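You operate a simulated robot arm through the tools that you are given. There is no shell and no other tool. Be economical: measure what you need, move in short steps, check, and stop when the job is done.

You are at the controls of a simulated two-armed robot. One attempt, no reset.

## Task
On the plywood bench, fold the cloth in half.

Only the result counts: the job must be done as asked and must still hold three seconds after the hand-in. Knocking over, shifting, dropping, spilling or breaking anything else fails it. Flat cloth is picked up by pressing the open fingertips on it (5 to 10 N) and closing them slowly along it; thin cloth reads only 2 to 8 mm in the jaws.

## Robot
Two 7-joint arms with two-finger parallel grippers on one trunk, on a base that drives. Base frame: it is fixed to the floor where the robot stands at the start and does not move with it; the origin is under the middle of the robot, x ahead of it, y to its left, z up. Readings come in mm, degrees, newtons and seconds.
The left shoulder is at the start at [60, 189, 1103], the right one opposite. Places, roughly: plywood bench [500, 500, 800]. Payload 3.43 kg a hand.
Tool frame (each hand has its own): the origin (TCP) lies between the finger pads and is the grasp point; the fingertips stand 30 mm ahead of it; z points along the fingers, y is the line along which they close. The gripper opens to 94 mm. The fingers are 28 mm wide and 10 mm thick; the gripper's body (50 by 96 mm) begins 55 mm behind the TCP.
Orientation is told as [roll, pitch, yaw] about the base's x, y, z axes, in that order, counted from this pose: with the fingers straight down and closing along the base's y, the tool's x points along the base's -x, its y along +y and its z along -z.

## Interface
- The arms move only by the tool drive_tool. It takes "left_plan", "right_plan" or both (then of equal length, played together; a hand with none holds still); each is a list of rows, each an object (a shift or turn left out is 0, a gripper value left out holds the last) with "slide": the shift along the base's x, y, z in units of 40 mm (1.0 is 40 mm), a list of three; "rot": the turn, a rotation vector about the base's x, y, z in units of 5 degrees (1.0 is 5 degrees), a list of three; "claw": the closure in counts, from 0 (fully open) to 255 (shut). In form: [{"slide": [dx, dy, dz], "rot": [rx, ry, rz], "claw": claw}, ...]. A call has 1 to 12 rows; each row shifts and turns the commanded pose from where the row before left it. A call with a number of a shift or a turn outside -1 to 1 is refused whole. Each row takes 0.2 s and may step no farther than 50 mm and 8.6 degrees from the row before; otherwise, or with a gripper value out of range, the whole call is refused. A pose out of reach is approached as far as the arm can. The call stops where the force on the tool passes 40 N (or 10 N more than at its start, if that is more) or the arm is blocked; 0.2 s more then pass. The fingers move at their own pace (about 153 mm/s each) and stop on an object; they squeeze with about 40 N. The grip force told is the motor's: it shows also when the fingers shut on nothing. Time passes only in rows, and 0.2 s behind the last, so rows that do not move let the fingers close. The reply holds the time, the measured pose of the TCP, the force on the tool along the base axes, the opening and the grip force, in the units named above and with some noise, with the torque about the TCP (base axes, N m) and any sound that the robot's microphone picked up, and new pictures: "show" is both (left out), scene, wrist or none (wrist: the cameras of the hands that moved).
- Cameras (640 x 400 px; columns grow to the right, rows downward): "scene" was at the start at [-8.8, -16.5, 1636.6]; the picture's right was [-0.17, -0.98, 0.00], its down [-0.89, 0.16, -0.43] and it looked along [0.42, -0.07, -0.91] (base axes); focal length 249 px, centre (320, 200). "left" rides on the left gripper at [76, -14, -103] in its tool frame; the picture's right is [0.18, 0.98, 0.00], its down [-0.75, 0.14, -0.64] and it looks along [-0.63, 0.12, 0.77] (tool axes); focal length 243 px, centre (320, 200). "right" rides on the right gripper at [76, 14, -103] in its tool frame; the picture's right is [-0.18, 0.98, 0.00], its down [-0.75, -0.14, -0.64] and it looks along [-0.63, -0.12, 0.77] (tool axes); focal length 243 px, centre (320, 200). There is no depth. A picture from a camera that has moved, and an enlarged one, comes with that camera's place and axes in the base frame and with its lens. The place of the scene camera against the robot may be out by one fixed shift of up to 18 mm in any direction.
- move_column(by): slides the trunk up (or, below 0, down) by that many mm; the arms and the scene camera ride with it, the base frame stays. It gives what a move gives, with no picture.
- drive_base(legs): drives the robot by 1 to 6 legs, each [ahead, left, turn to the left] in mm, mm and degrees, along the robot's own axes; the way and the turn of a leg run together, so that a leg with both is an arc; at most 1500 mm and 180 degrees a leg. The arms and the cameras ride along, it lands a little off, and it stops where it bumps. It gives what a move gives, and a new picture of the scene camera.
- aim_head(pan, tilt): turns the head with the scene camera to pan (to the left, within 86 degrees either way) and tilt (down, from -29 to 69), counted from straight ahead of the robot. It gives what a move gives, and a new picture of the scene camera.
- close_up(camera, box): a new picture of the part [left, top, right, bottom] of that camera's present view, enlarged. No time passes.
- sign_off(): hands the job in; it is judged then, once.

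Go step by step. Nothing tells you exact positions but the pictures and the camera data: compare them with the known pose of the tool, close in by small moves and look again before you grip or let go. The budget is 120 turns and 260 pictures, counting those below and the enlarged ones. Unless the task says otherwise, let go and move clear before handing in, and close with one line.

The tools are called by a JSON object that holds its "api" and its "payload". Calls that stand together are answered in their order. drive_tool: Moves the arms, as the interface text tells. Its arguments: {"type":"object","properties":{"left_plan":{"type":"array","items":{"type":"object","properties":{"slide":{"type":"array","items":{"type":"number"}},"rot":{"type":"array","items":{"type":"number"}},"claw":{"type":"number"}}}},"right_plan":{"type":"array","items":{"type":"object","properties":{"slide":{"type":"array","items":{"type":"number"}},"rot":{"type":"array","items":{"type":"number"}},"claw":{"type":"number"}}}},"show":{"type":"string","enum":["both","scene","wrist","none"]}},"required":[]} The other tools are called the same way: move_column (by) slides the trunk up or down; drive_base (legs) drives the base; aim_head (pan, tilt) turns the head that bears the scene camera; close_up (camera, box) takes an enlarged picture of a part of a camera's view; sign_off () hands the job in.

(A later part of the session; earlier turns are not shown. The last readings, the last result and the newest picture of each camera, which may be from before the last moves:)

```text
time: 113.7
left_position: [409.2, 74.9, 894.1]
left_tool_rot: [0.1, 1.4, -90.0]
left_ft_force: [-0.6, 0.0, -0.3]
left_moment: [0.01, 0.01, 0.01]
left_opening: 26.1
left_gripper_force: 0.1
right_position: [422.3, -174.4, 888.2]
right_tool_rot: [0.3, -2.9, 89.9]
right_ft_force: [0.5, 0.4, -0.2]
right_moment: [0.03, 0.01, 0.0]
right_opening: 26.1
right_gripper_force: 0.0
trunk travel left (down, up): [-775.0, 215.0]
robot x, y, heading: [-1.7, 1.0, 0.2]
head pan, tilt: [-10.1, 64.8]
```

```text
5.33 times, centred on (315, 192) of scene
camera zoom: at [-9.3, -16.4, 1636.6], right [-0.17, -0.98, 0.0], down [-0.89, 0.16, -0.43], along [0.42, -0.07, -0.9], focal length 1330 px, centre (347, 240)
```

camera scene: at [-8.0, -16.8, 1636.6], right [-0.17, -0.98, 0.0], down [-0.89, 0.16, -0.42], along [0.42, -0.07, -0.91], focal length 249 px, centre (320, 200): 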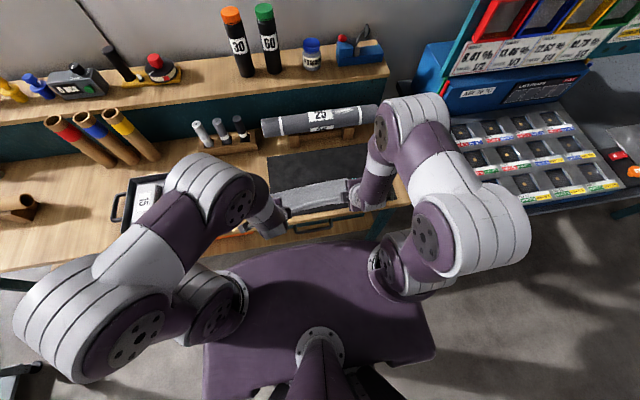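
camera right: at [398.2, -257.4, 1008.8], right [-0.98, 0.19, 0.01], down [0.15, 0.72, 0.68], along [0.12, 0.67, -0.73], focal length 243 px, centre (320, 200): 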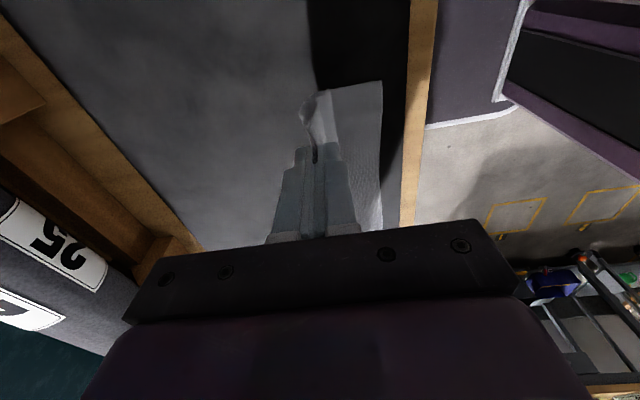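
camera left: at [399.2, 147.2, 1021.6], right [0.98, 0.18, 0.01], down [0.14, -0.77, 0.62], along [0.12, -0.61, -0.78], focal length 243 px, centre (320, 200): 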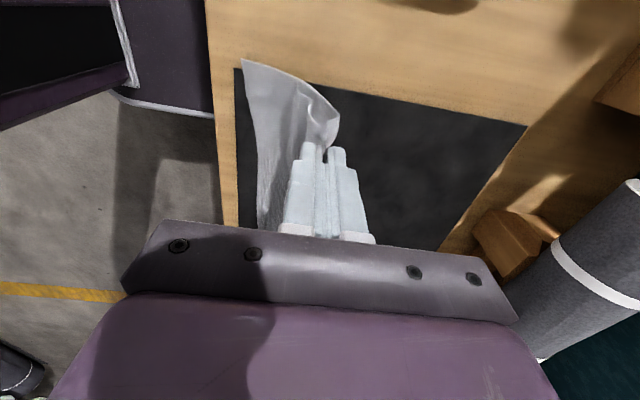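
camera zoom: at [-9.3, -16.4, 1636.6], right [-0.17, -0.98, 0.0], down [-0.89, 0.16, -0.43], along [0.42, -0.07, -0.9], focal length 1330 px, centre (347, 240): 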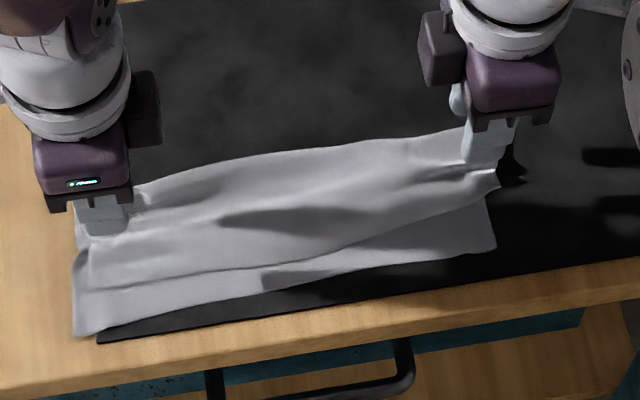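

Now I position nearer the fold: left centre 422, right 430.

{"api": "drive_tool", "payload": {"left_plan": [{"slide": [0.32, 0, -0.4]}, {"slide": [0, 0, -0.6]}, {"slide": [0, 0, -0.35]}, {}, {}], "right_plan": [{"slide": [0.2, 0, -0.4]}, {"slide": [0, 0, -0.6]}, {"slide": [0, 0, -0.2]}, {}, {}], "show": "none"}}

{"api": "close_up", "payload": {"camera": "left", "box": [200, 50, 440, 200]}}

{"api": "close_up", "payload": {"camera": "right", "box": [200, 50, 440, 200]}}

```text
time: 114.8
left_position: [423.6, 75.2, 842.7]
left_tool_rot: [0.1, 1.3, -90.2]
left_ft_force: [-0.2, -0.5, 0.0]
left_moment: [-0.03, -0.04, 0.03]
left_opening: 26.0
left_gripper_force: 0.0
right_position: [430.8, -173.2, 838.6]
right_tool_rot: [0.3, -2.9, 89.9]
right_ft_force: [0.2, 0.5, 3.2]
right_moment: [0.02, -0.05, 0.06]
right_opening: 26.1
right_gripper_force: 0.1
trunk travel left (down, up): [-775.0, 215.0]
robot x, y, heading: [-0.5, -1.7, 0.0]
head pan, tilt: [-10.1, 64.8]
```

```text
2.67 times, centred on (320, 125) of left
camera zoom: at [409.0, 147.8, 947.0], right [0.98, 0.18, 0.01], down [0.14, -0.77, 0.62], along [0.12, -0.61, -0.78], focal length 647 px, centre (320, 400)
```

zoom: 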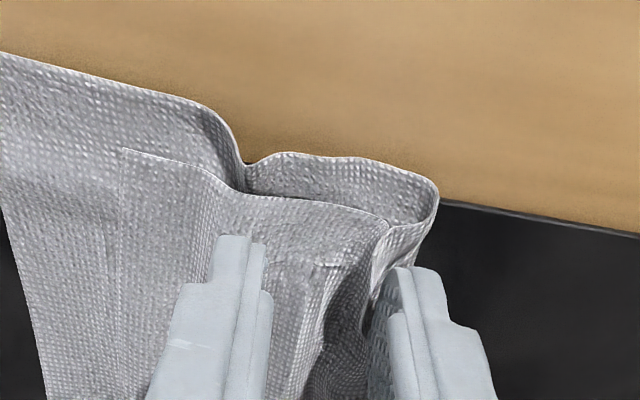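

```text
2.67 times, centred on (320, 125) of right
camera zoom: at [416.8, -255.2, 937.0], right [-0.98, 0.19, 0.01], down [0.15, 0.72, 0.68], along [0.12, 0.67, -0.73], focal length 647 px, centre (320, 400)
```

zoom: 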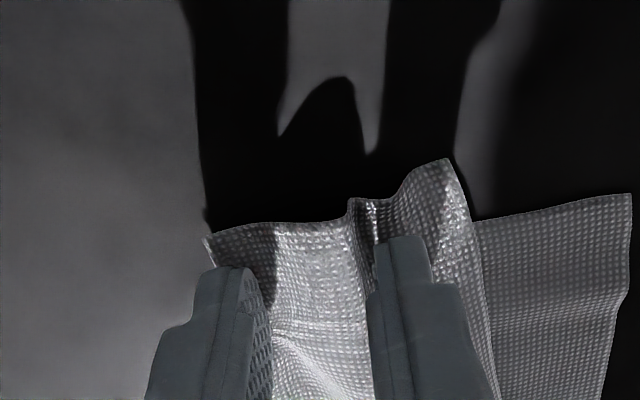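

The left's outer finger is at the fold, so I narrow it to 19 mm and shift 6 mm inward before pressing.

{"api": "drive_tool", "payload": {"left_plan": [{"slide": [-0.15, 0, 0.05], "claw": 204}, {}, {"slide": [0, 0, -0.12]}, {"slide": [0, 0, -0.07]}, {}, {}], "right_plan": [{}, {}, {"slide": [0, 0, -0.02]}, {}, {}, {}], "show": "none"}}

```text
time: 116.2
left_position: [415.6, 74.6, 837.2]
left_tool_rot: [0.2, 1.4, -90.1]
left_ft_force: [-0.9, -0.7, -0.3]
left_moment: [0.03, 0.0, 0.0]
left_opening: 18.5
left_gripper_force: 0.1
right_position: [432.4, -174.8, 838.4]
right_tool_rot: [0.2, -2.8, 89.9]
right_ft_force: [-0.5, 1.3, 3.0]
right_moment: [0.04, -0.03, 0.02]
right_opening: 25.7
right_gripper_force: 0.1
trunk travel left (down, up): [-775.0, 215.0]
robot x, y, heading: [0.2, 0.3, -0.0]
head pan, tilt: [-10.1, 64.8]
```

{"api": "drive_tool", "payload": {"left_plan": [{"slide": [0, 0, -0.04]}, {}, {"claw": 208}, {"claw": 213}, {"claw": 218}, {"claw": 223}, {"claw": 228}, {"claw": 234}, {"claw": 240}, {"claw": 246}, {"claw": 255}, {}], "right_plan": [{"slide": [0, 0, -0.015]}, {}, {"claw": 192}, {"claw": 200}, {"claw": 208}, {"claw": 216}, {"claw": 224}, {"claw": 232}, {"claw": 240}, {"claw": 247}, {"claw": 255}, {}], "show": "none"}}

{"api": "close_up", "payload": {"camera": "left", "box": [200, 50, 440, 200]}}

{"api": "close_up", "payload": {"camera": "right", "box": [200, 50, 440, 200]}}

```text
time: 118.8
left_position: [415.5, 75.7, 836.2]
left_tool_rot: [0.2, 1.4, -90.1]
left_ft_force: [3.7, -0.5, 8.3]
left_moment: [-0.01, -0.11, 0.03]
left_opening: 0.1
left_gripper_force: 32.7
right_position: [429.8, -173.9, 838.0]
right_tool_rot: [0.2, -3.0, 90.0]
right_ft_force: [-4.0, -0.4, 6.6]
right_moment: [-0.03, 0.12, -0.04]
right_opening: 3.1
right_gripper_force: 37.7
trunk travel left (down, up): [-775.0, 215.0]
robot x, y, heading: [2.1, 0.2, 0.2]
head pan, tilt: [-10.1, 64.8]
```

```text
2.67 times, centred on (320, 125) of left
camera zoom: at [401.9, 147.5, 939.2], right [0.98, 0.18, 0.01], down [0.14, -0.77, 0.62], along [0.12, -0.61, -0.78], focal length 647 px, centre (320, 400)
```

zoom: 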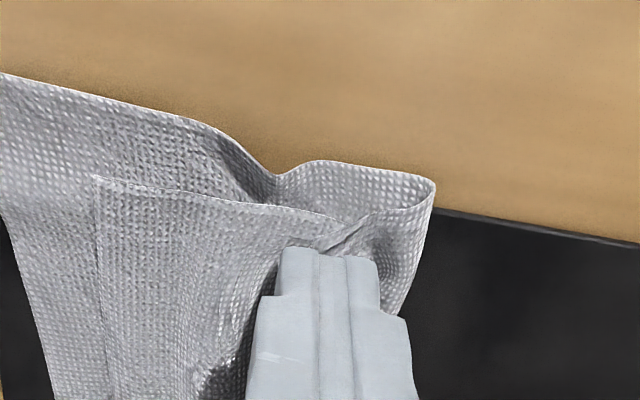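

```text
2.67 times, centred on (320, 125) of right
camera zoom: at [416.0, -255.7, 936.0], right [-0.98, 0.19, 0.01], down [0.15, 0.72, 0.68], along [0.12, 0.67, -0.73], focal length 647 px, centre (320, 400)
```

zoom: 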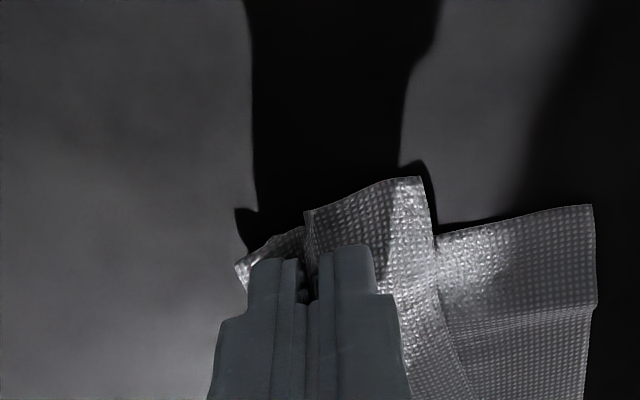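

The left missed; the right has hold. I retry the left with the 26 mm opening at the same spot.

{"api": "drive_tool", "payload": {"left_plan": [{"slide": [0, 0, 0.3]}, {"slide": [0.03, 0, 0], "claw": 180}, {}, {"slide": [0, 0, -0.2]}, {"slide": [0, 0, -0.1]}, {"slide": [0, 0, -0.02]}, {}, {}], "show": "none"}}

```text
time: 120.7
left_position: [416.8, 73.5, 834.6]
left_tool_rot: [0.2, 1.4, -90.1]
left_ft_force: [0.5, 1.7, 8.9]
left_moment: [-0.02, 0.06, 0.0]
left_opening: 27.7
left_gripper_force: 0.1
right_position: [430.4, -173.8, 838.2]
right_tool_rot: [0.1, -2.9, 89.9]
right_ft_force: [-2.6, -1.0, 4.2]
right_moment: [-0.07, 0.09, 0.03]
right_opening: 3.0
right_gripper_force: 37.4
trunk travel left (down, up): [-775.0, 215.0]
robot x, y, heading: [-2.0, -1.1, 0.2]
head pan, tilt: [-10.1, 64.8]
```

{"api": "drive_tool", "payload": {"left_plan": [{"claw": 187}, {"claw": 194}, {"claw": 201}, {"claw": 208}, {"claw": 215}, {"claw": 222}, {"claw": 229}, {"claw": 236}, {"claw": 243}, {"claw": 250}, {"claw": 255}, {}], "show": "none"}}

{"api": "close_up", "payload": {"camera": "left", "box": [200, 50, 440, 200]}}

```text
time: 123.2
left_position: [417.0, 76.0, 835.3]
left_tool_rot: [0.2, 1.4, -90.1]
left_ft_force: [2.5, -0.7, 12.4]
left_moment: [-0.12, -0.06, 0.02]
left_opening: 2.3
left_gripper_force: 37.3
right_position: [430.8, -173.7, 838.1]
right_tool_rot: [0.2, -3.0, 89.8]
right_ft_force: [-0.1, -0.3, 5.8]
right_moment: [0.02, 0.03, -0.01]
right_opening: 3.0
right_gripper_force: 37.3
trunk travel left (down, up): [-775.0, 215.0]
robot x, y, heading: [2.3, -1.3, 0.0]
head pan, tilt: [-10.1, 64.8]
```

```text
2.67 times, centred on (320, 125) of left
camera zoom: at [402.8, 147.3, 938.6], right [0.98, 0.18, 0.01], down [0.14, -0.77, 0.62], along [0.12, -0.61, -0.78], focal length 647 px, centre (320, 400)
```

zoom: 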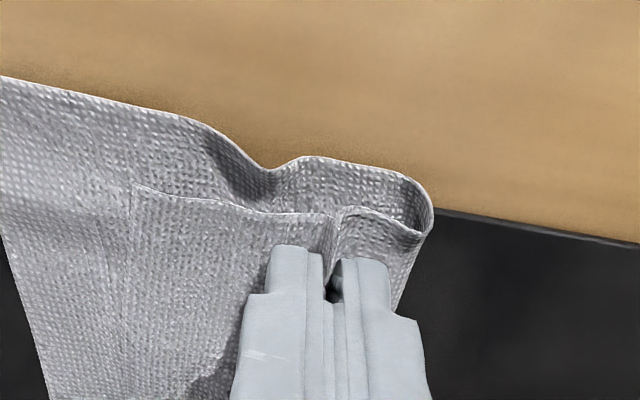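

The left now holds only the upper layer. I lift both 50 mm and check.

{"api": "drive_tool", "payload": {"left_plan": [{"slide": [0, 0, 0.2]}, {"slide": [0, 0, 0.25]}, {"slide": [0, 0, 0.25]}, {"slide": [0, 0, 0.25]}, {"slide": [0, 0, 0.25]}, {"slide": [0, 0, 0.2]}, {}, {}], "right_plan": [{"slide": [0, 0, 0.2]}, {"slide": [0, 0, 0.25]}, {"slide": [0, 0, 0.25]}, {"slide": [0, 0, 0.25]}, {"slide": [0, 0, 0.25]}, {"slide": [0, 0, 0.2]}, {}, {}], "show": "none"}}

{"api": "close_up", "payload": {"camera": "left", "box": [180, 30, 420, 180]}}

{"api": "close_up", "payload": {"camera": "right", "box": [220, 30, 460, 180]}}

{"api": "close_up", "payload": {"camera": "scene", "box": [255, 155, 375, 230]}}

```text
time: 125.0
left_position: [417.6, 74.7, 890.5]
left_tool_rot: [0.0, 1.5, -90.1]
left_ft_force: [0.6, -0.8, -0.3]
left_moment: [0.0, 0.03, 0.02]
left_opening: 2.3
left_gripper_force: 37.6
right_position: [426.1, -172.6, 891.4]
right_tool_rot: [0.2, -3.0, 89.8]
right_ft_force: [-1.1, -0.5, 0.5]
right_moment: [0.05, 0.0, 0.02]
right_opening: 3.0
right_gripper_force: 37.7
right hand out of reach, approached as far as the arm can: row 6
trunk travel left (down, up): [-775.0, 215.0]
robot x, y, heading: [4.4, 1.0, 0.1]
head pan, tilt: [-10.1, 64.8]
```

```text
2.67 times, centred on (300, 105) of left
camera zoom: at [404.1, 147.1, 993.6], right [0.98, 0.18, 0.01], down [0.14, -0.77, 0.62], along [0.12, -0.61, -0.78], focal length 647 px, centre (373, 453)
```

zoom: 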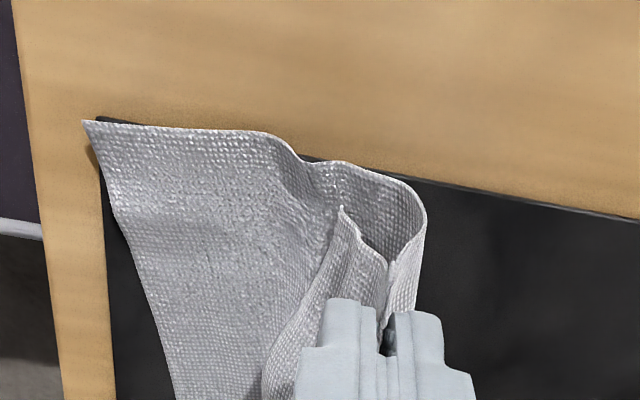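

```text
2.67 times, centred on (340, 105) of right
camera zoom: at [412.5, -255.5, 989.4], right [-0.98, 0.19, 0.01], down [0.15, 0.72, 0.68], along [0.12, 0.67, -0.73], focal length 647 px, centre (267, 453)
```

zoom: 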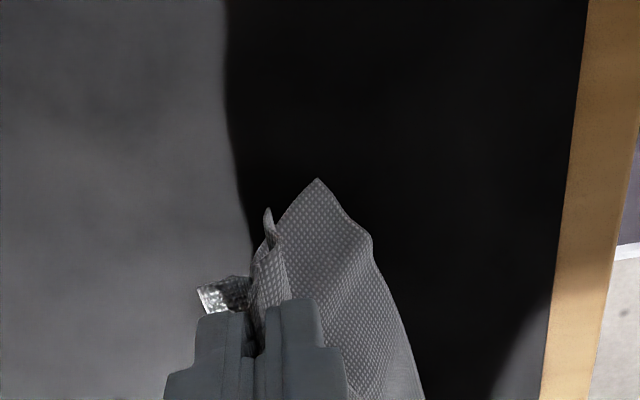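

```text
5.33 times, centred on (315, 192) of scene
camera zoom: at [-8.7, -16.5, 1636.6], right [-0.17, -0.98, 0.0], down [-0.89, 0.16, -0.43], along [0.42, -0.07, -0.91], focal length 1330 px, centre (347, 240)
```

zoom: 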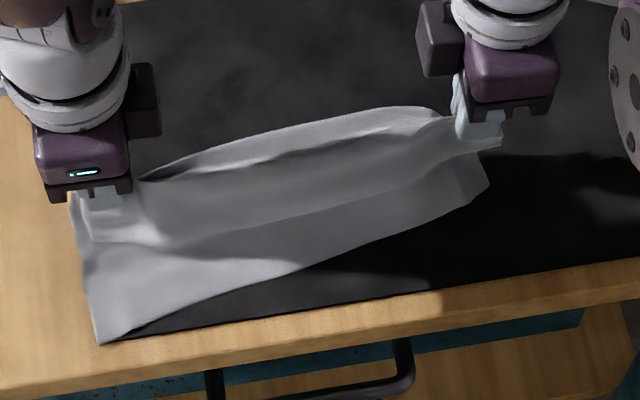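

The left holds one layer with the edge hanging; the right still has both. I set the right down and release it while the left stays up, so the upper layer is lofted for a clean right regrip.

{"api": "drive_tool", "payload": {"right_plan": [{"slide": [0.1, 0, -0.3]}, {"slide": [0.1, 0, -0.4]}, {"slide": [0.1, 0, -0.4]}, {"slide": [0, 0, -0.2]}, {"claw": 240}, {"claw": 220}, {"claw": 200}, {"claw": 170}, {"slide": [0, 0, 0.2]}, {"slide": [0, 0, 0.6]}, {"slide": [0, 0, 0.4]}, {}], "show": "none"}}

{"api": "close_up", "payload": {"camera": "right", "box": [200, 30, 440, 180]}}

{"api": "close_up", "payload": {"camera": "scene", "box": [255, 155, 375, 230]}}

```text
time: 127.7
left_position: [418.0, 75.7, 889.7]
left_tool_rot: [0.1, 1.5, -90.1]
left_ft_force: [-0.2, -0.7, 1.1]
left_moment: [0.0, 0.0, 0.01]
left_opening: 2.3
left_gripper_force: 37.4
right_position: [429.5, -173.1, 882.5]
right_tool_rot: [0.2, -3.1, 89.8]
right_ft_force: [0.1, 0.0, -0.4]
right_moment: [-0.01, -0.02, -0.04]
right_opening: 31.4
right_gripper_force: 0.0
right hand out of reach, approached as far as the arm can: row 11
trunk travel left (down, up): [-775.0, 215.0]
robot x, y, heading: [0.3, 0.9, -0.1]
head pan, tilt: [-10.1, 64.8]
```

```text
2.67 times, centred on (320, 105) of right
camera zoom: at [416.7, -255.6, 980.5], right [-0.98, 0.19, 0.01], down [0.15, 0.72, 0.68], along [0.12, 0.67, -0.73], focal length 647 px, centre (320, 453)
```

zoom: 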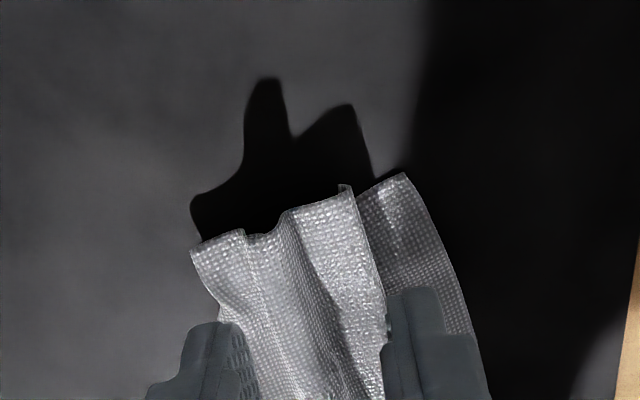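

```text
5.33 times, centred on (315, 192) of scene
camera zoom: at [-8.3, -16.6, 1636.6], right [-0.17, -0.98, 0.0], down [-0.89, 0.16, -0.43], along [0.42, -0.07, -0.91], focal length 1330 px, centre (347, 240)
```

zoom: 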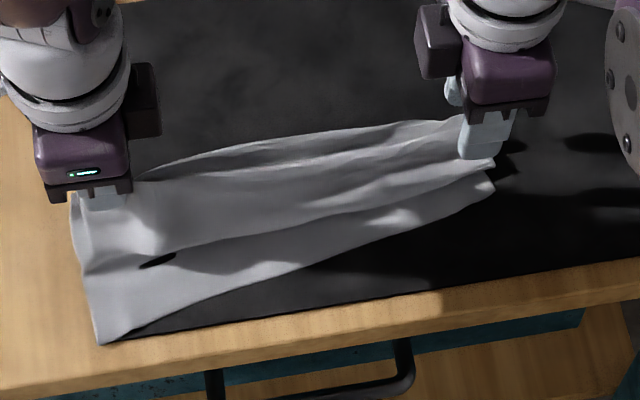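

The right side has become crumpled. New plan: open the cloth out again, then pinch the near edge, where the fold-back side ends up correct. Then I'll raise the whole cloth with the trunk so it hangs flat, lay its lower half on the bench and fold the held edge back over it. First the left carries the upper layer back to the far side.

{"api": "drive_tool", "payload": {"left_plan": [{"slide": [0.3, 0, 0.2]}, {"slide": [0.4, 0, 0.1]}, {"slide": [0.4, 0, 0]}, {"slide": [0.4, 0, 0]}, {"slide": [0.4, 0, -0.1]}, {"slide": [0.4, 0, -0.2]}, {"slide": [0.4, 0, -0.3]}, {"slide": [0.4, 0, -0.4]}, {"slide": [0.2, 0, -0.4]}, {"claw": 220}, {"claw": 170}, {"slide": [0, 0, 0.5]}], "right_plan": [{"slide": [-0.2, 0, 0]}, {}, {}, {}, {}, {}, {}, {}, {}, {}, {}, {}], "show": "none"}}

{"api": "drive_tool", "payload": {"left_plan": [{"slide": [0, 0, 0.8]}, {}], "show": "scene"}}

{"api": "close_up", "payload": {"camera": "scene", "box": [230, 120, 410, 232]}}

```text
time: 130.2
left_position: [549.3, 75.3, 865.5]
left_tool_rot: [0.1, 1.5, -90.1]
left_ft_force: [-0.7, -0.4, 0.6]
left_moment: [0.02, 0.04, -0.01]
left_opening: 31.4
left_gripper_force: 0.0
right_position: [421.9, -173.3, 881.7]
right_tool_rot: [0.2, -3.0, 89.9]
right_ft_force: [0.3, -0.2, 0.0]
right_moment: [0.01, -0.01, 0.03]
right_opening: 31.3
right_gripper_force: 0.1
trunk travel left (down, up): [-775.0, 215.0]
robot x, y, heading: [-1.1, -1.2, 0.1]
head pan, tilt: [-10.1, 64.8]
```

```text
time: 130.8
left_position: [549.3, 75.3, 898.2]
left_tool_rot: [0.1, 1.5, -90.0]
left_ft_force: [-0.1, 0.5, -0.2]
left_moment: [0.04, 0.0, -0.01]
left_opening: 31.1
left_gripper_force: 0.0
right_position: [423.4, -174.1, 882.1]
right_tool_rot: [0.3, -2.8, 89.9]
right_ft_force: [0.3, -0.5, 0.8]
right_moment: [-0.03, -0.02, 0.01]
right_opening: 31.3
right_gripper_force: 0.1
trunk travel left (down, up): [-775.0, 215.0]
robot x, y, heading: [-0.1, 0.1, 0.1]
head pan, tilt: [-10.1, 64.8]
camera scene: at [-8.1, -16.5, 1636.6], right [-0.17, -0.98, 0.0], down [-0.89, 0.16, -0.42], along [0.42, -0.07, -0.91], focal length 249 px, centre (320, 200)
```

scene: 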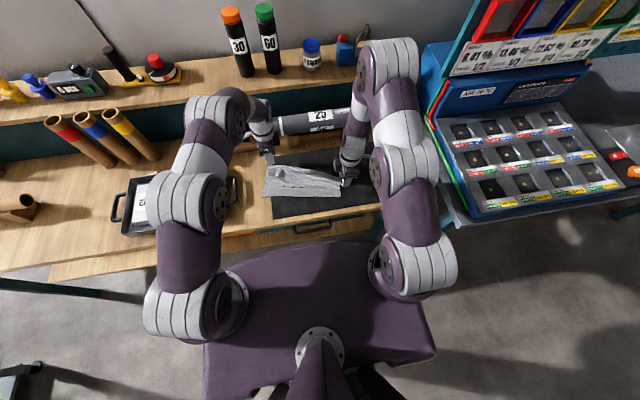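

```text
3.56 times, centred on (320, 176) of scene
camera zoom: at [-8.1, -16.5, 1636.6], right [-0.17, -0.98, 0.0], down [-0.89, 0.16, -0.42], along [0.42, -0.07, -0.91], focal length 886 px, centre (320, 285)
```

zoom: 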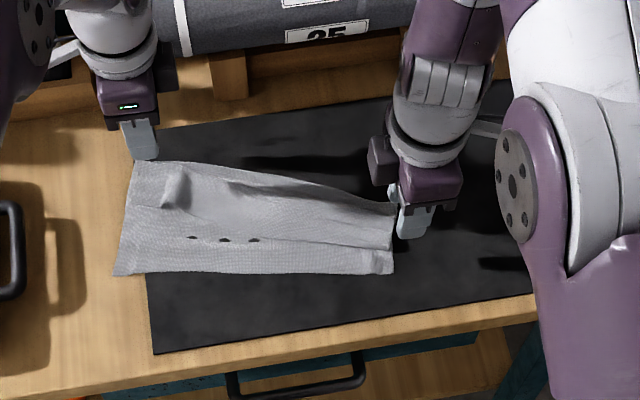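

The cloth is mostly opened and rotated a little; the near edge runs from about [431, 126] to [386, -157] and is now accessible. I move both hands to pinch just inside it.

{"api": "drive_tool", "payload": {"left_plan": [{"slide": [-0.8, 0.2, 0], "claw": 165}, {"slide": [-0.8, 0.2, 0]}, {"slide": [-0.8, 0.18, 0]}, {"slide": [0, 0, -0.6]}, {"slide": [0, 0, -0.5]}, {}], "right_plan": [{"slide": [-0.1, 0.4, 0], "claw": 165}, {"slide": [-0.07, 0.4, 0]}, {"slide": [0, 0.28, 0]}, {"slide": [0, 0, -0.4]}, {"slide": [0, 0, -0.4]}, {}], "show": "none"}}

{"api": "close_up", "payload": {"camera": "left", "box": [180, 30, 420, 180]}}

{"api": "close_up", "payload": {"camera": "right", "box": [220, 30, 460, 180]}}

```text
time: 132.2
left_position: [453.8, 99.1, 853.8]
left_tool_rot: [0.0, 1.5, -90.0]
left_ft_force: [-0.5, -0.6, -0.1]
left_moment: [-0.03, 0.0, 0.04]
left_opening: 33.4
left_gripper_force: 0.1
right_position: [416.4, -131.7, 851.3]
right_tool_rot: [0.2, -2.9, 89.9]
right_ft_force: [-0.3, -0.3, 0.6]
right_moment: [0.01, 0.02, -0.01]
right_opening: 33.2
right_gripper_force: 0.0
trunk travel left (down, up): [-775.0, 215.0]
robot x, y, heading: [-0.7, 1.0, 0.2]
head pan, tilt: [-10.1, 64.8]
```

```text
2.67 times, centred on (300, 105) of left
camera zoom: at [440.1, 171.0, 957.5], right [0.98, 0.18, 0.01], down [0.14, -0.77, 0.62], along [0.12, -0.61, -0.78], focal length 647 px, centre (373, 453)
```

zoom: 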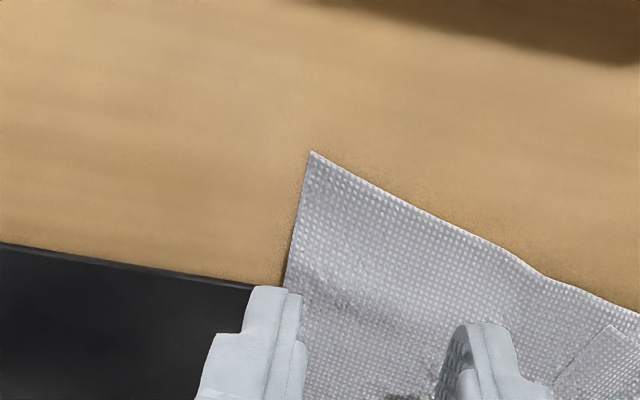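

```text
2.67 times, centred on (340, 105) of right
camera zoom: at [401.6, -213.2, 949.3], right [-0.98, 0.19, 0.01], down [0.15, 0.72, 0.68], along [0.12, 0.67, -0.73], focal length 647 px, centre (267, 453)
```

zoom: 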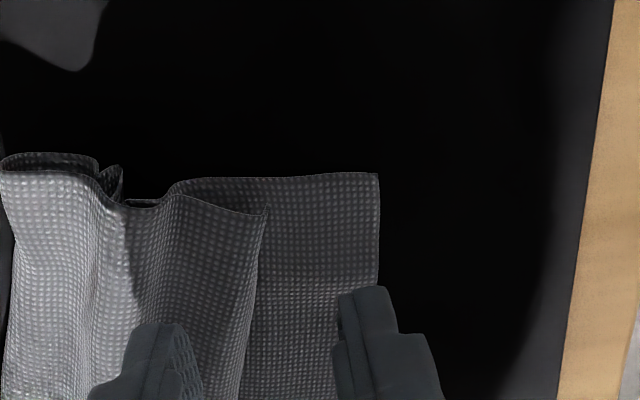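

The right side's upper layer lies too close for an x-pinch, so I turn both hands back to close along y, which suits gripping a near edge. No inversion this time.

{"api": "drive_tool", "payload": {"left_plan": [{"slide": [-0.15, 0.15, 0.6], "rot": [0, 0, 1]}, {"slide": [-0.15, 0, 0], "rot": [0, 0, 1]}, {"rot": [0, 0, 1]}, {"rot": [0, 0, 1]}, {"rot": [0, 0, 1]}, {"rot": [0, 0, 1]}, {"rot": [0, 0, 1]}, {"rot": [0, 0, 1]}, {"rot": [0, 0, 1]}, {"rot": [0, 0, 1]}], "right_plan": [{"slide": [-0.2, 0.05, 0.6], "rot": [0, 0, -1]}, {"slide": [-0.2, 0, 0], "rot": [0, 0, -1]}, {"rot": [0, 0, -1]}, {"rot": [0, 0, -1]}, {"rot": [0, 0, -1]}, {"rot": [0, 0, -1]}, {"rot": [0, 0, -1]}, {"rot": [0, 0, -1]}, {"rot": [0, 0, -1]}, {"rot": [0, 0, -1]}], "show": "none"}}

{"api": "drive_tool", "payload": {"left_plan": [{"rot": [0, 0, 1]}, {"rot": [0, 0, 1]}, {"rot": [0, 0, 1]}, {"rot": [0, 0, 1]}, {"rot": [0, 0, 1]}, {"rot": [0, 0, 1]}, {"rot": [0, 0, 1]}, {"slide": [0, 0, -0.6], "rot": [0, 0, 1]}, {}], "right_plan": [{"rot": [0, 0, -1]}, {"rot": [0, 0, -1]}, {"rot": [0, 0, -1]}, {"rot": [0, 0, -1]}, {"rot": [0, 0, -1]}, {"rot": [0, 0, -1]}, {"rot": [0, 0, -1]}, {"slide": [0, 0, -0.6], "rot": [0, 0, -1]}, {}], "show": "wrist"}}

```text
time: 134.4
left_position: [440.9, 104.7, 878.4]
left_tool_rot: [0.1, 1.5, -40.1]
left_ft_force: [0.5, 0.3, -0.2]
left_moment: [0.0, 0.0, -0.02]
left_opening: 32.9
left_gripper_force: 0.1
right_position: [398.6, -129.1, 874.2]
right_tool_rot: [0.2, -2.9, 39.8]
right_ft_force: [-0.3, 0.3, -0.3]
right_moment: [0.01, 0.01, -0.01]
right_opening: 33.1
right_gripper_force: 0.0
trunk travel left (down, up): [-775.0, 215.0]
robot x, y, heading: [0.5, 2.4, -0.1]
head pan, tilt: [-10.1, 64.8]
```

```text
time: 136.4
left_position: [440.3, 103.8, 855.2]
left_tool_rot: [0.0, 1.4, -0.1]
left_ft_force: [-0.4, 0.2, -0.3]
left_moment: [-0.01, -0.04, 0.01]
left_opening: 33.4
left_gripper_force: 0.1
right_position: [399.4, -129.5, 851.7]
right_tool_rot: [0.4, -3.1, -0.1]
right_ft_force: [0.8, 0.4, 0.2]
right_moment: [0.01, 0.0, -0.01]
right_opening: 33.4
right_gripper_force: 0.1
trunk travel left (down, up): [-775.0, 215.0]
robot x, y, heading: [4.9, -1.2, 0.0]
head pan, tilt: [-10.1, 64.8]
camera right: at [318.3, -115.0, 949.4], right [0.19, 0.98, 0.01], down [0.72, -0.15, 0.68], along [0.67, -0.12, -0.73], focal length 243 px, centre (320, 200)
camera left: at [367.5, 88.6, 958.6], right [-0.18, 0.98, 0.01], down [0.77, 0.14, 0.62], along [0.61, 0.12, -0.78], focal length 243 px, centre (320, 200)
```

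right: 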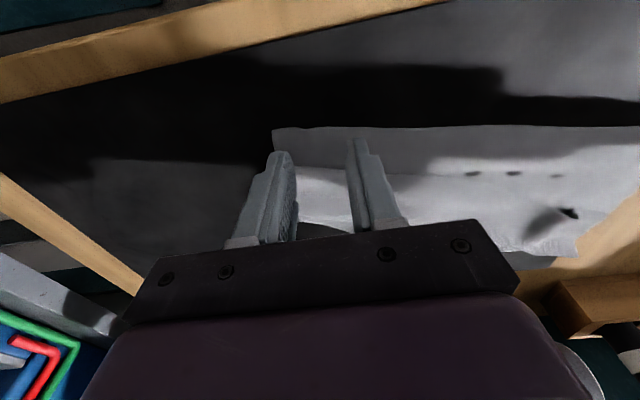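
left: 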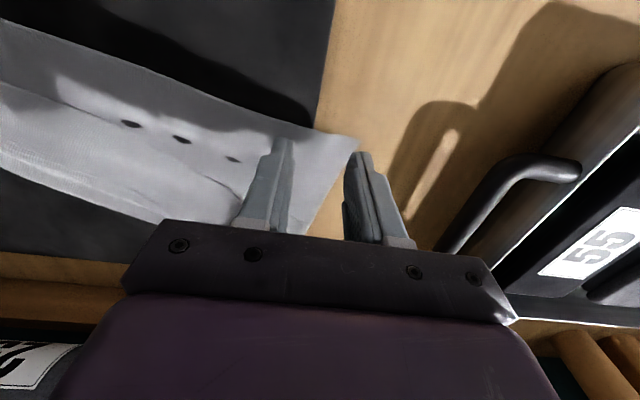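

Both are close to their corners. I make small corrections and step down to the cloth.

{"api": "drive_tool", "payload": {"left_plan": [{"slide": [-0.15, -0.2, -0.2]}, {"slide": [0, 0, -0.2]}, {"slide": [0, 0, -0.07]}, {}, {}], "right_plan": [{"slide": [-0.05, 0.08, -0.2]}, {"slide": [0, 0, -0.15]}, {"slide": [0, 0, -0.03]}, {}, {}], "show": "none"}}

```text
time: 137.7
left_position: [435.1, 97.2, 835.2]
left_tool_rot: [0.1, 1.4, -0.1]
left_ft_force: [0.4, -0.3, 0.2]
left_moment: [0.0, 0.04, 0.02]
left_opening: 33.2
left_gripper_force: 0.1
right_position: [397.3, -124.3, 836.3]
right_tool_rot: [0.2, -2.9, -0.2]
right_ft_force: [-0.2, -0.3, 0.7]
right_moment: [0.02, 0.02, 0.04]
right_opening: 33.0
right_gripper_force: 0.1
trunk travel left (down, up): [-775.0, 215.0]
robot x, y, heading: [-0.6, -1.4, -0.2]
head pan, tilt: [-10.1, 64.8]
```

{"api": "drive_tool", "payload": {"left_plan": [{"slide": [0, 0, -0.03]}, {}, {}], "right_plan": [{"slide": [0, 0, -0.045]}, {}, {}], "show": "none"}}

```text
time: 138.4
left_position: [435.8, 96.8, 834.8]
left_tool_rot: [0.1, 1.4, 0.0]
left_ft_force: [0.4, 0.6, -0.1]
left_moment: [0.0, 0.0, 0.02]
left_opening: 33.4
left_gripper_force: 0.7
right_position: [398.4, -125.5, 835.7]
right_tool_rot: [0.3, -3.1, 0.0]
right_ft_force: [-0.1, -0.3, 11.3]
right_moment: [-0.22, 0.1, 0.01]
right_opening: 33.1
right_gripper_force: 0.0
trunk travel left (down, up): [-775.0, 215.0]
robot x, y, heading: [-3.7, 0.8, -0.0]
head pan, tilt: [-10.1, 64.8]
```

{"api": "drive_tool", "payload": {"left_plan": [{"slide": [0, 0, -0.03]}, {"slide": [0, 0, -0.015]}, {}, {}], "show": "none"}}

```text
time: 139.4
left_position: [435.2, 96.1, 833.0]
left_tool_rot: [0.1, 1.0, -0.1]
left_ft_force: [-0.2, -0.1, 31.0]
left_moment: [-0.65, -0.26, 0.0]
left_opening: 32.5
left_gripper_force: 0.0
right_position: [395.7, -126.2, 836.0]
right_tool_rot: [0.3, -2.9, -0.3]
right_ft_force: [0.7, 0.1, 1.0]
right_moment: [-0.04, 0.0, 0.04]
right_opening: 33.1
right_gripper_force: 0.0
trunk travel left (down, up): [-775.0, 215.0]
robot x, y, heading: [-1.8, -0.2, -0.0]
head pan, tilt: [-10.1, 64.8]
```

{"api": "drive_tool", "payload": {"left_plan": [{"slide": [0, 0, 0.02]}, {}, {}], "right_plan": [{"slide": [0, 0, -0.01]}, {}, {}], "show": "none"}}

```text
time: 140.2
left_position: [435.6, 97.0, 835.0]
left_tool_rot: [0.0, 1.3, -0.1]
left_ft_force: [8.7, -0.2, 17.6]
left_moment: [-0.36, -0.42, 0.16]
left_opening: 33.4
left_gripper_force: 0.0
right_position: [396.0, -125.3, 835.0]
right_tool_rot: [0.2, -2.9, -0.3]
right_ft_force: [-4.9, 0.2, 16.8]
right_moment: [-0.34, 0.36, -0.12]
right_opening: 32.7
right_gripper_force: 0.1
trunk travel left (down, up): [-775.0, 215.0]
robot x, y, heading: [3.9, -2.3, -0.2]
head pan, tilt: [-10.1, 64.8]
```

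I ease both slightly and close slowly.

{"api": "drive_tool", "payload": {"left_plan": [{"slide": [0, 0, 0.008], "claw": 174}, {"claw": 183}, {"claw": 192}, {"claw": 201}, {"claw": 210}, {"claw": 218}, {"claw": 226}, {"claw": 234}, {"claw": 242}, {"claw": 250}, {"claw": 255}, {}], "right_plan": [{"slide": [0, 0, 0.008], "claw": 174}, {"claw": 183}, {"claw": 192}, {"claw": 201}, {"claw": 210}, {"claw": 218}, {"claw": 226}, {"claw": 234}, {"claw": 242}, {"claw": 250}, {"claw": 255}, {}], "show": "wrist"}}

```text
time: 142.8
left_position: [434.0, 95.9, 833.5]
left_tool_rot: [0.2, 1.4, -0.1]
left_ft_force: [-0.2, -6.2, 33.3]
left_moment: [-0.28, -0.34, -0.05]
left_opening: 0.2
left_gripper_force: 33.4
right_position: [396.7, -126.2, 834.3]
right_tool_rot: [0.2, -3.1, -0.1]
right_ft_force: [-0.9, 0.0, 1.1]
right_moment: [0.01, 0.01, 0.01]
right_opening: 0.0
right_gripper_force: 32.4
trunk travel left (down, up): [-775.0, 215.0]
robot x, y, heading: [0.9, 2.0, 0.1]
head pan, tilt: [-10.1, 64.8]
camera right: at [314.5, -113.0, 933.1], right [0.19, 0.98, 0.02], down [0.72, -0.15, 0.68], along [0.67, -0.12, -0.73], focal length 243 px, centre (320, 200)
camera left: at [360.5, 80.3, 938.0], right [-0.18, 0.98, 0.01], down [0.77, 0.14, 0.63], along [0.61, 0.12, -0.78], focal length 243 px, centre (320, 200)
```

right: 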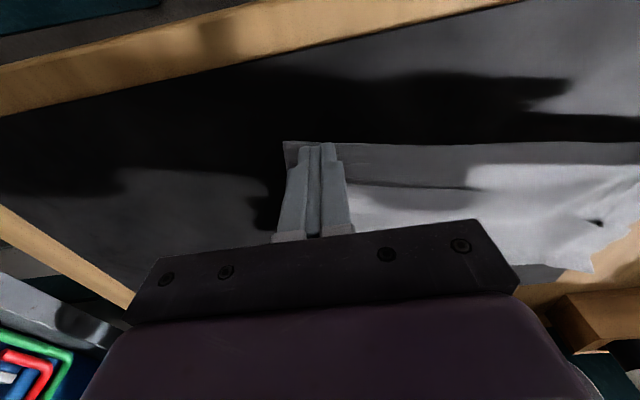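
left: 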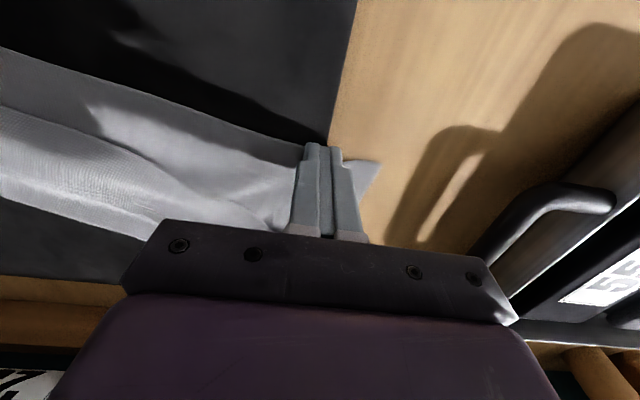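

Both slipped off. I reopen wider (39 mm), move fully inside the edge and press a bit more firmly.

{"api": "drive_tool", "payload": {"left_plan": [{"slide": [0, 0, 0.2]}, {"slide": [0.15, 0, 0], "claw": 150}, {}, {"slide": [0, 0, -0.15]}, {"slide": [0, 0, -0.04]}, {}, {}], "right_plan": [{"slide": [0, 0, 0.2]}, {"slide": [0.12, 0.05, 0], "claw": 150}, {}, {"slide": [0, 0, -0.15]}, {"slide": [0, 0, -0.06]}, {}, {}], "show": "none"}}

```text
time: 144.4
left_position: [441.3, 97.4, 834.6]
left_tool_rot: [0.0, 1.3, -0.1]
left_ft_force: [1.5, 0.7, 5.6]
left_moment: [-0.09, -0.09, 0.06]
left_opening: 38.6
left_gripper_force: 0.0
right_position: [402.2, -124.1, 835.5]
right_tool_rot: [0.3, -3.1, -0.1]
right_ft_force: [2.2, 1.2, 15.1]
right_moment: [-0.18, 0.08, 0.03]
right_opening: 38.6
right_gripper_force: 0.1
trunk travel left (down, up): [-775.0, 215.0]
robot x, y, heading: [2.5, 0.8, 0.0]
head pan, tilt: [-10.1, 64.8]
```

{"api": "drive_tool", "payload": {"left_plan": [{"slide": [0, 0, -0.01], "claw": 160}, {"claw": 170}, {"claw": 180}, {"claw": 190}, {"claw": 200}, {"claw": 210}, {"claw": 220}, {"claw": 230}, {"claw": 240}, {"claw": 248}, {"claw": 255}, {}], "right_plan": [{"claw": 160}, {"claw": 170}, {"claw": 180}, {"claw": 190}, {"claw": 200}, {"claw": 210}, {"claw": 220}, {"claw": 230}, {"claw": 240}, {"claw": 248}, {"claw": 255}, {}], "show": "none"}}

```text
time: 147.1
left_position: [440.2, 98.1, 834.2]
left_tool_rot: [-0.1, 1.4, -0.1]
left_ft_force: [-3.1, 6.5, 22.5]
left_moment: [0.18, -0.08, 0.04]
left_opening: 1.9
left_gripper_force: 36.5
right_position: [400.0, -123.6, 835.6]
right_tool_rot: [0.3, -3.1, -0.2]
right_ft_force: [2.7, 3.5, 10.7]
right_moment: [0.1, -0.01, 0.08]
right_opening: 1.8
right_gripper_force: 35.5
trunk travel left (down, up): [-775.0, 215.0]
robot x, y, heading: [4.4, 2.3, 0.2]
head pan, tilt: [-10.1, 64.8]
```

Both hold a single layer (1.8 mm). I raise the arms slightly and then lift the whole cloth with the trunk.

{"api": "drive_tool", "payload": {"left_plan": [{"slide": [0, -0.1, 0.2]}, {"slide": [0, -0.1, 0.3]}, {"slide": [0, -0.2, 0.3]}, {}], "right_plan": [{"slide": [0, 0, 0.2]}, {"slide": [0, -0.1, 0.3]}, {"slide": [0, -0.2, 0.3]}, {}], "show": "none"}}

{"api": "move_column", "payload": {"by": 190}}

{"api": "drive_tool", "payload": {"left_plan": [{"slide": [-0.25, 0, 0]}, {"slide": [-0.25, 0, 0]}, {}, {}], "right_plan": [{"slide": [0.25, 0, 0]}, {"slide": [0.25, 0, 0]}, {}, {}], "show": "both"}}

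```text
time: 148.1
left_position: [440.6, 80.2, 864.9]
left_tool_rot: [0.1, 1.5, -0.2]
left_ft_force: [-0.7, -3.0, 0.3]
left_moment: [-0.09, 0.01, -0.02]
left_opening: 1.7
left_gripper_force: 36.8
right_position: [402.7, -136.0, 866.4]
right_tool_rot: [0.3, -2.8, -0.1]
right_ft_force: [0.6, 2.9, -0.1]
right_moment: [0.13, -0.04, 0.04]
right_opening: 1.6
right_gripper_force: 36.7
trunk travel left (down, up): [-775.0, 215.0]
robot x, y, heading: [1.6, 2.0, 0.1]
head pan, tilt: [-10.1, 64.8]
```

```text
time: 150.1
left_position: [440.9, 80.9, 1054.3]
left_tool_rot: [0.1, 1.5, -0.2]
left_ft_force: [-1.0, -3.1, -0.2]
left_moment: [-0.1, 0.02, -0.04]
left_opening: 1.4
left_gripper_force: 36.7
right_position: [403.6, -136.7, 1054.9]
right_tool_rot: [0.4, -2.8, -0.1]
right_ft_force: [0.9, 1.9, -0.4]
right_moment: [0.1, -0.06, 0.04]
right_opening: 1.5
right_gripper_force: 36.6
trunk travel left (down, up): [-965.0, 25.0]
robot x, y, heading: [-3.3, -1.7, -0.5]
head pan, tilt: [-10.1, 64.8]
```

```text
time: 151.1
left_position: [420.2, 80.8, 1053.3]
left_tool_rot: [0.1, 1.5, -0.3]
left_ft_force: [0.1, 0.1, 0.1]
left_moment: [-0.05, 0.0, 0.0]
left_opening: 1.6
left_gripper_force: 36.5
right_position: [422.8, -135.6, 1056.6]
right_tool_rot: [0.3, -2.9, -0.2]
right_ft_force: [-0.3, 1.4, 0.0]
right_moment: [0.03, -0.05, 0.0]
right_opening: 1.8
right_gripper_force: 36.5
trunk travel left (down, up): [-965.0, 25.0]
robot x, y, heading: [-0.6, -2.7, -0.2]
head pan, tilt: [-10.1, 64.8]
camera scene: at [-8.3, -16.4, 1826.6], right [-0.17, -0.98, 0.0], down [-0.89, 0.16, -0.43], along [0.42, -0.07, -0.91], focal length 249 px, centre (320, 200)
camera right: at [341.9, -122.6, 1154.5], right [0.19, 0.98, 0.01], down [0.72, -0.15, 0.68], along [0.67, -0.12, -0.73], focal length 243 px, centre (320, 200)
camera left: at [347.5, 65.0, 1158.2], right [-0.18, 0.98, 0.01], down [0.77, 0.14, 0.62], along [0.61, 0.12, -0.78], focal length 243 px, centre (320, 200)
```

scene: 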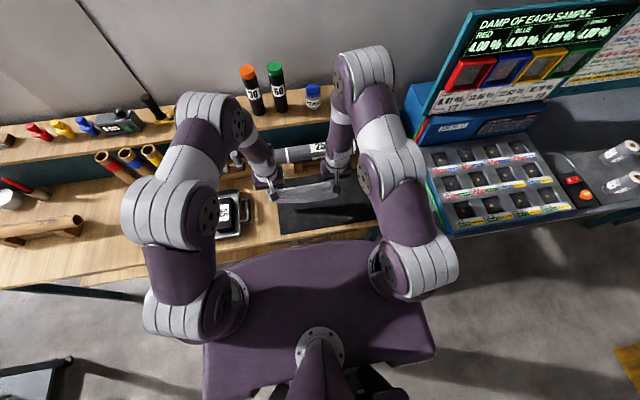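
right: 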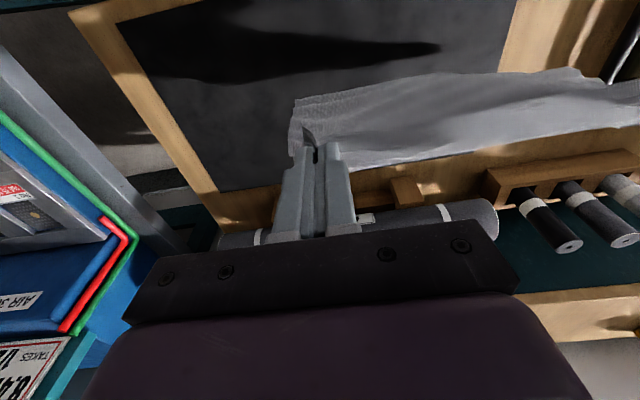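
left: 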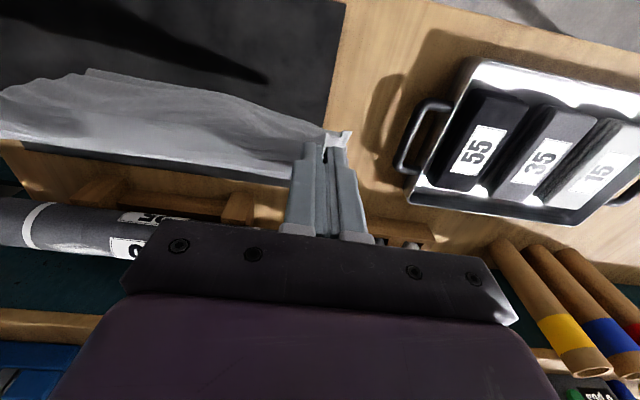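

The cloth hangs freely from both near corners. I move back about 50 mm, let it settle, and lower until the bottom edge just touches the bench.

{"api": "drive_tool", "payload": {"left_plan": [{"slide": [-0.2, 0, 0]}, {"slide": [-0.25, 0, 0]}, {"slide": [-0.25, 0, 0]}, {"slide": [-0.25, 0, 0]}, {"slide": [-0.2, 0, 0]}, {"slide": [-0.1, 0, 0]}, {}, {}, {}, {"slide": [0, 0, -0.2]}, {}], "right_plan": [{"slide": [-0.2, 0, 0]}, {"slide": [-0.25, 0, 0]}, {"slide": [-0.25, 0, 0]}, {"slide": [-0.25, 0, 0]}, {"slide": [-0.2, 0, 0]}, {"slide": [-0.1, 0, 0]}, {}, {}, {}, {"slide": [0, 0, -0.28]}, {}], "show": "wrist"}}

{"api": "close_up", "payload": {"camera": "scene", "box": [240, 150, 400, 250]}}

```text
time: 153.5
left_position: [370.5, 79.5, 1045.8]
left_tool_rot: [0.1, 1.4, -0.1]
left_ft_force: [-0.2, -1.4, 0.0]
left_moment: [-0.02, -0.02, 0.02]
left_opening: 1.6
left_gripper_force: 36.2
right_position: [373.1, -137.2, 1044.4]
right_tool_rot: [0.2, -3.0, -0.2]
right_ft_force: [0.8, 0.9, -0.3]
right_moment: [0.04, 0.0, -0.02]
right_opening: 1.7
right_gripper_force: 36.7
trunk travel left (down, up): [-965.0, 25.0]
robot x, y, heading: [1.9, 0.4, 0.1]
head pan, tilt: [-10.1, 64.8]
camera right: at [291.8, -122.7, 1142.4], right [0.19, 0.98, 0.01], down [0.72, -0.15, 0.68], along [0.67, -0.12, -0.73], focal length 243 px, centre (320, 200)
camera left: at [298.4, 64.7, 1150.4], right [-0.18, 0.98, 0.01], down [0.77, 0.14, 0.62], along [0.61, 0.12, -0.78], focal length 243 px, centre (320, 200)
```

right: 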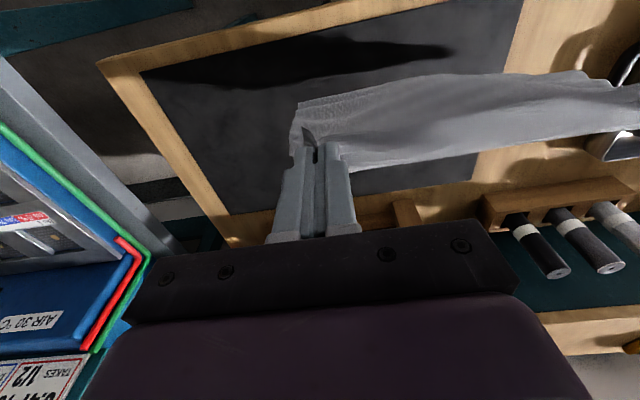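
left: 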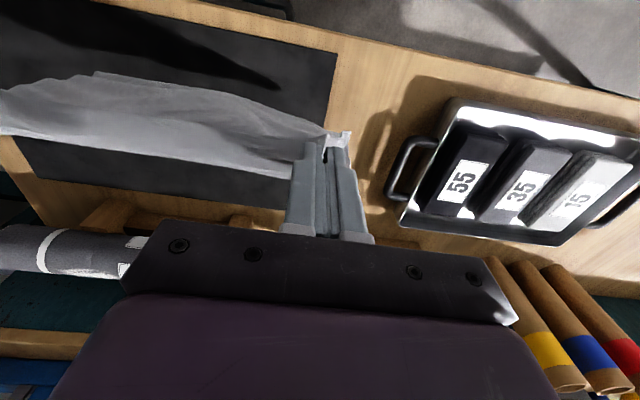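

```text
4.00 times, centred on (320, 200) of scene
camera zoom: at [-8.7, -16.5, 1826.6], right [-0.17, -0.98, 0.0], down [-0.89, 0.16, -0.43], along [0.42, -0.07, -0.91], focal length 997 px, centre (320, 200)
```

zoom: 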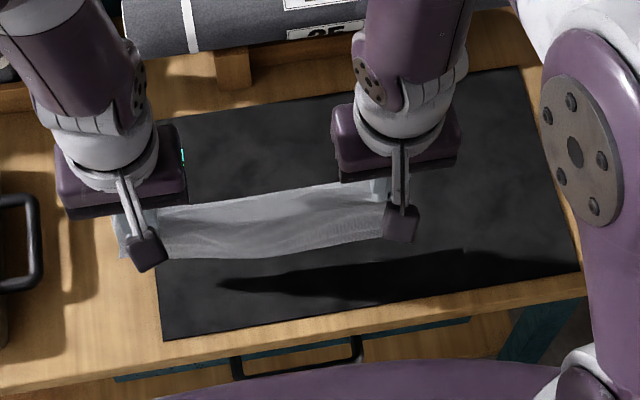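

The sheet hangs with its bottom edge near x ≈ 420. I now lower while moving away so the bottom half lies down on the bench.

{"api": "drive_tool", "payload": {"left_plan": [{"slide": [0.05, 0, -0.25]}, {"slide": [0.2, 0, -0.25]}, {"slide": [0.25, 0, -0.25]}, {"slide": [0.25, 0, -0.25]}, {"slide": [0.25, 0, -0.25]}, {"slide": [0.25, 0, -0.25]}, {"slide": [0.25, 0, -0.25]}, {"slide": [0.25, 0, -0.25]}, {"slide": [0.25, 0, -0.25]}, {"slide": [0.25, 0, -0.25]}, {"slide": [0.25, 0, -0.25]}, {}], "right_plan": [{"slide": [0.05, 0, -0.25]}, {"slide": [0.2, 0, -0.25]}, {"slide": [0.25, 0, -0.25]}, {"slide": [0.25, 0, -0.25]}, {"slide": [0.25, 0, -0.25]}, {"slide": [0.25, 0, -0.25]}, {"slide": [0.25, 0, -0.25]}, {"slide": [0.25, 0, -0.25]}, {"slide": [0.25, 0, -0.25]}, {"slide": [0.25, 0, -0.25]}, {"slide": [0.25, 0, -0.25]}, {}], "show": "wrist"}}

{"api": "close_up", "payload": {"camera": "scene", "box": [240, 130, 400, 230]}}

```text
time: 156.1
left_position: [469.5, 81.0, 936.8]
left_tool_rot: [0.0, 1.6, -0.2]
left_ft_force: [-0.6, -1.3, 0.0]
left_moment: [-0.07, -0.03, 0.02]
left_opening: 1.7
left_gripper_force: 36.5
right_position: [472.0, -136.0, 935.3]
right_tool_rot: [0.3, -3.0, -0.2]
right_ft_force: [-0.8, 1.2, -0.1]
right_moment: [-0.01, -0.02, -0.03]
right_opening: 1.8
right_gripper_force: 36.2
trunk travel left (down, up): [-965.0, 25.0]
robot x, y, heading: [0.1, 2.6, 0.2]
head pan, tilt: [-10.1, 64.8]
camera right: at [391.4, -122.5, 1033.8], right [0.19, 0.98, 0.01], down [0.72, -0.15, 0.68], along [0.67, -0.12, -0.73], focal length 243 px, centre (320, 200)
camera left: at [396.5, 65.5, 1040.3], right [-0.18, 0.98, 0.01], down [0.77, 0.14, 0.62], along [0.61, 0.12, -0.78], focal length 243 px, centre (320, 200)
```

right: 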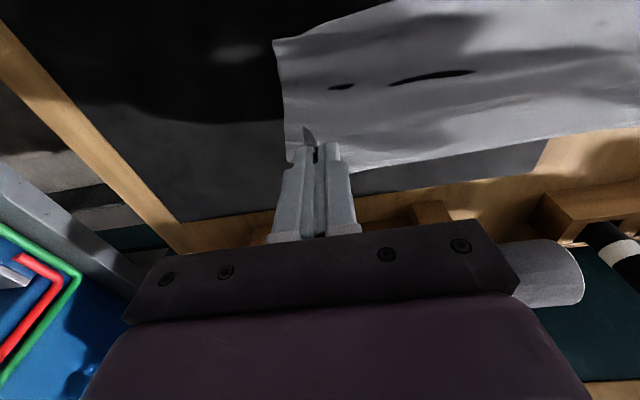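
left: 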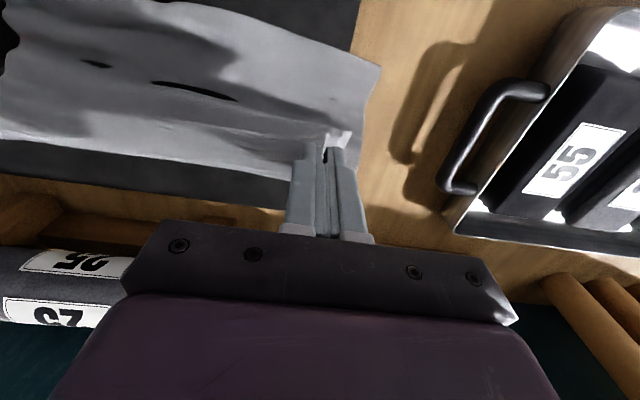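

```text
4.00 times, centred on (320, 180) of scene
camera zoom: at [-9.2, -16.5, 1826.6], right [-0.17, -0.98, 0.0], down [-0.89, 0.16, -0.43], along [0.42, -0.07, -0.9], focal length 997 px, centre (320, 280)
```

zoom: 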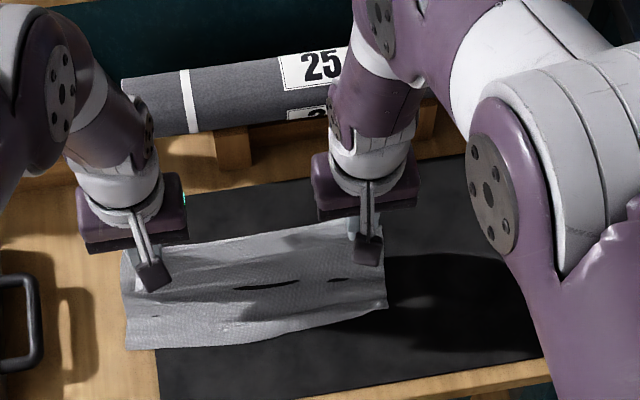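

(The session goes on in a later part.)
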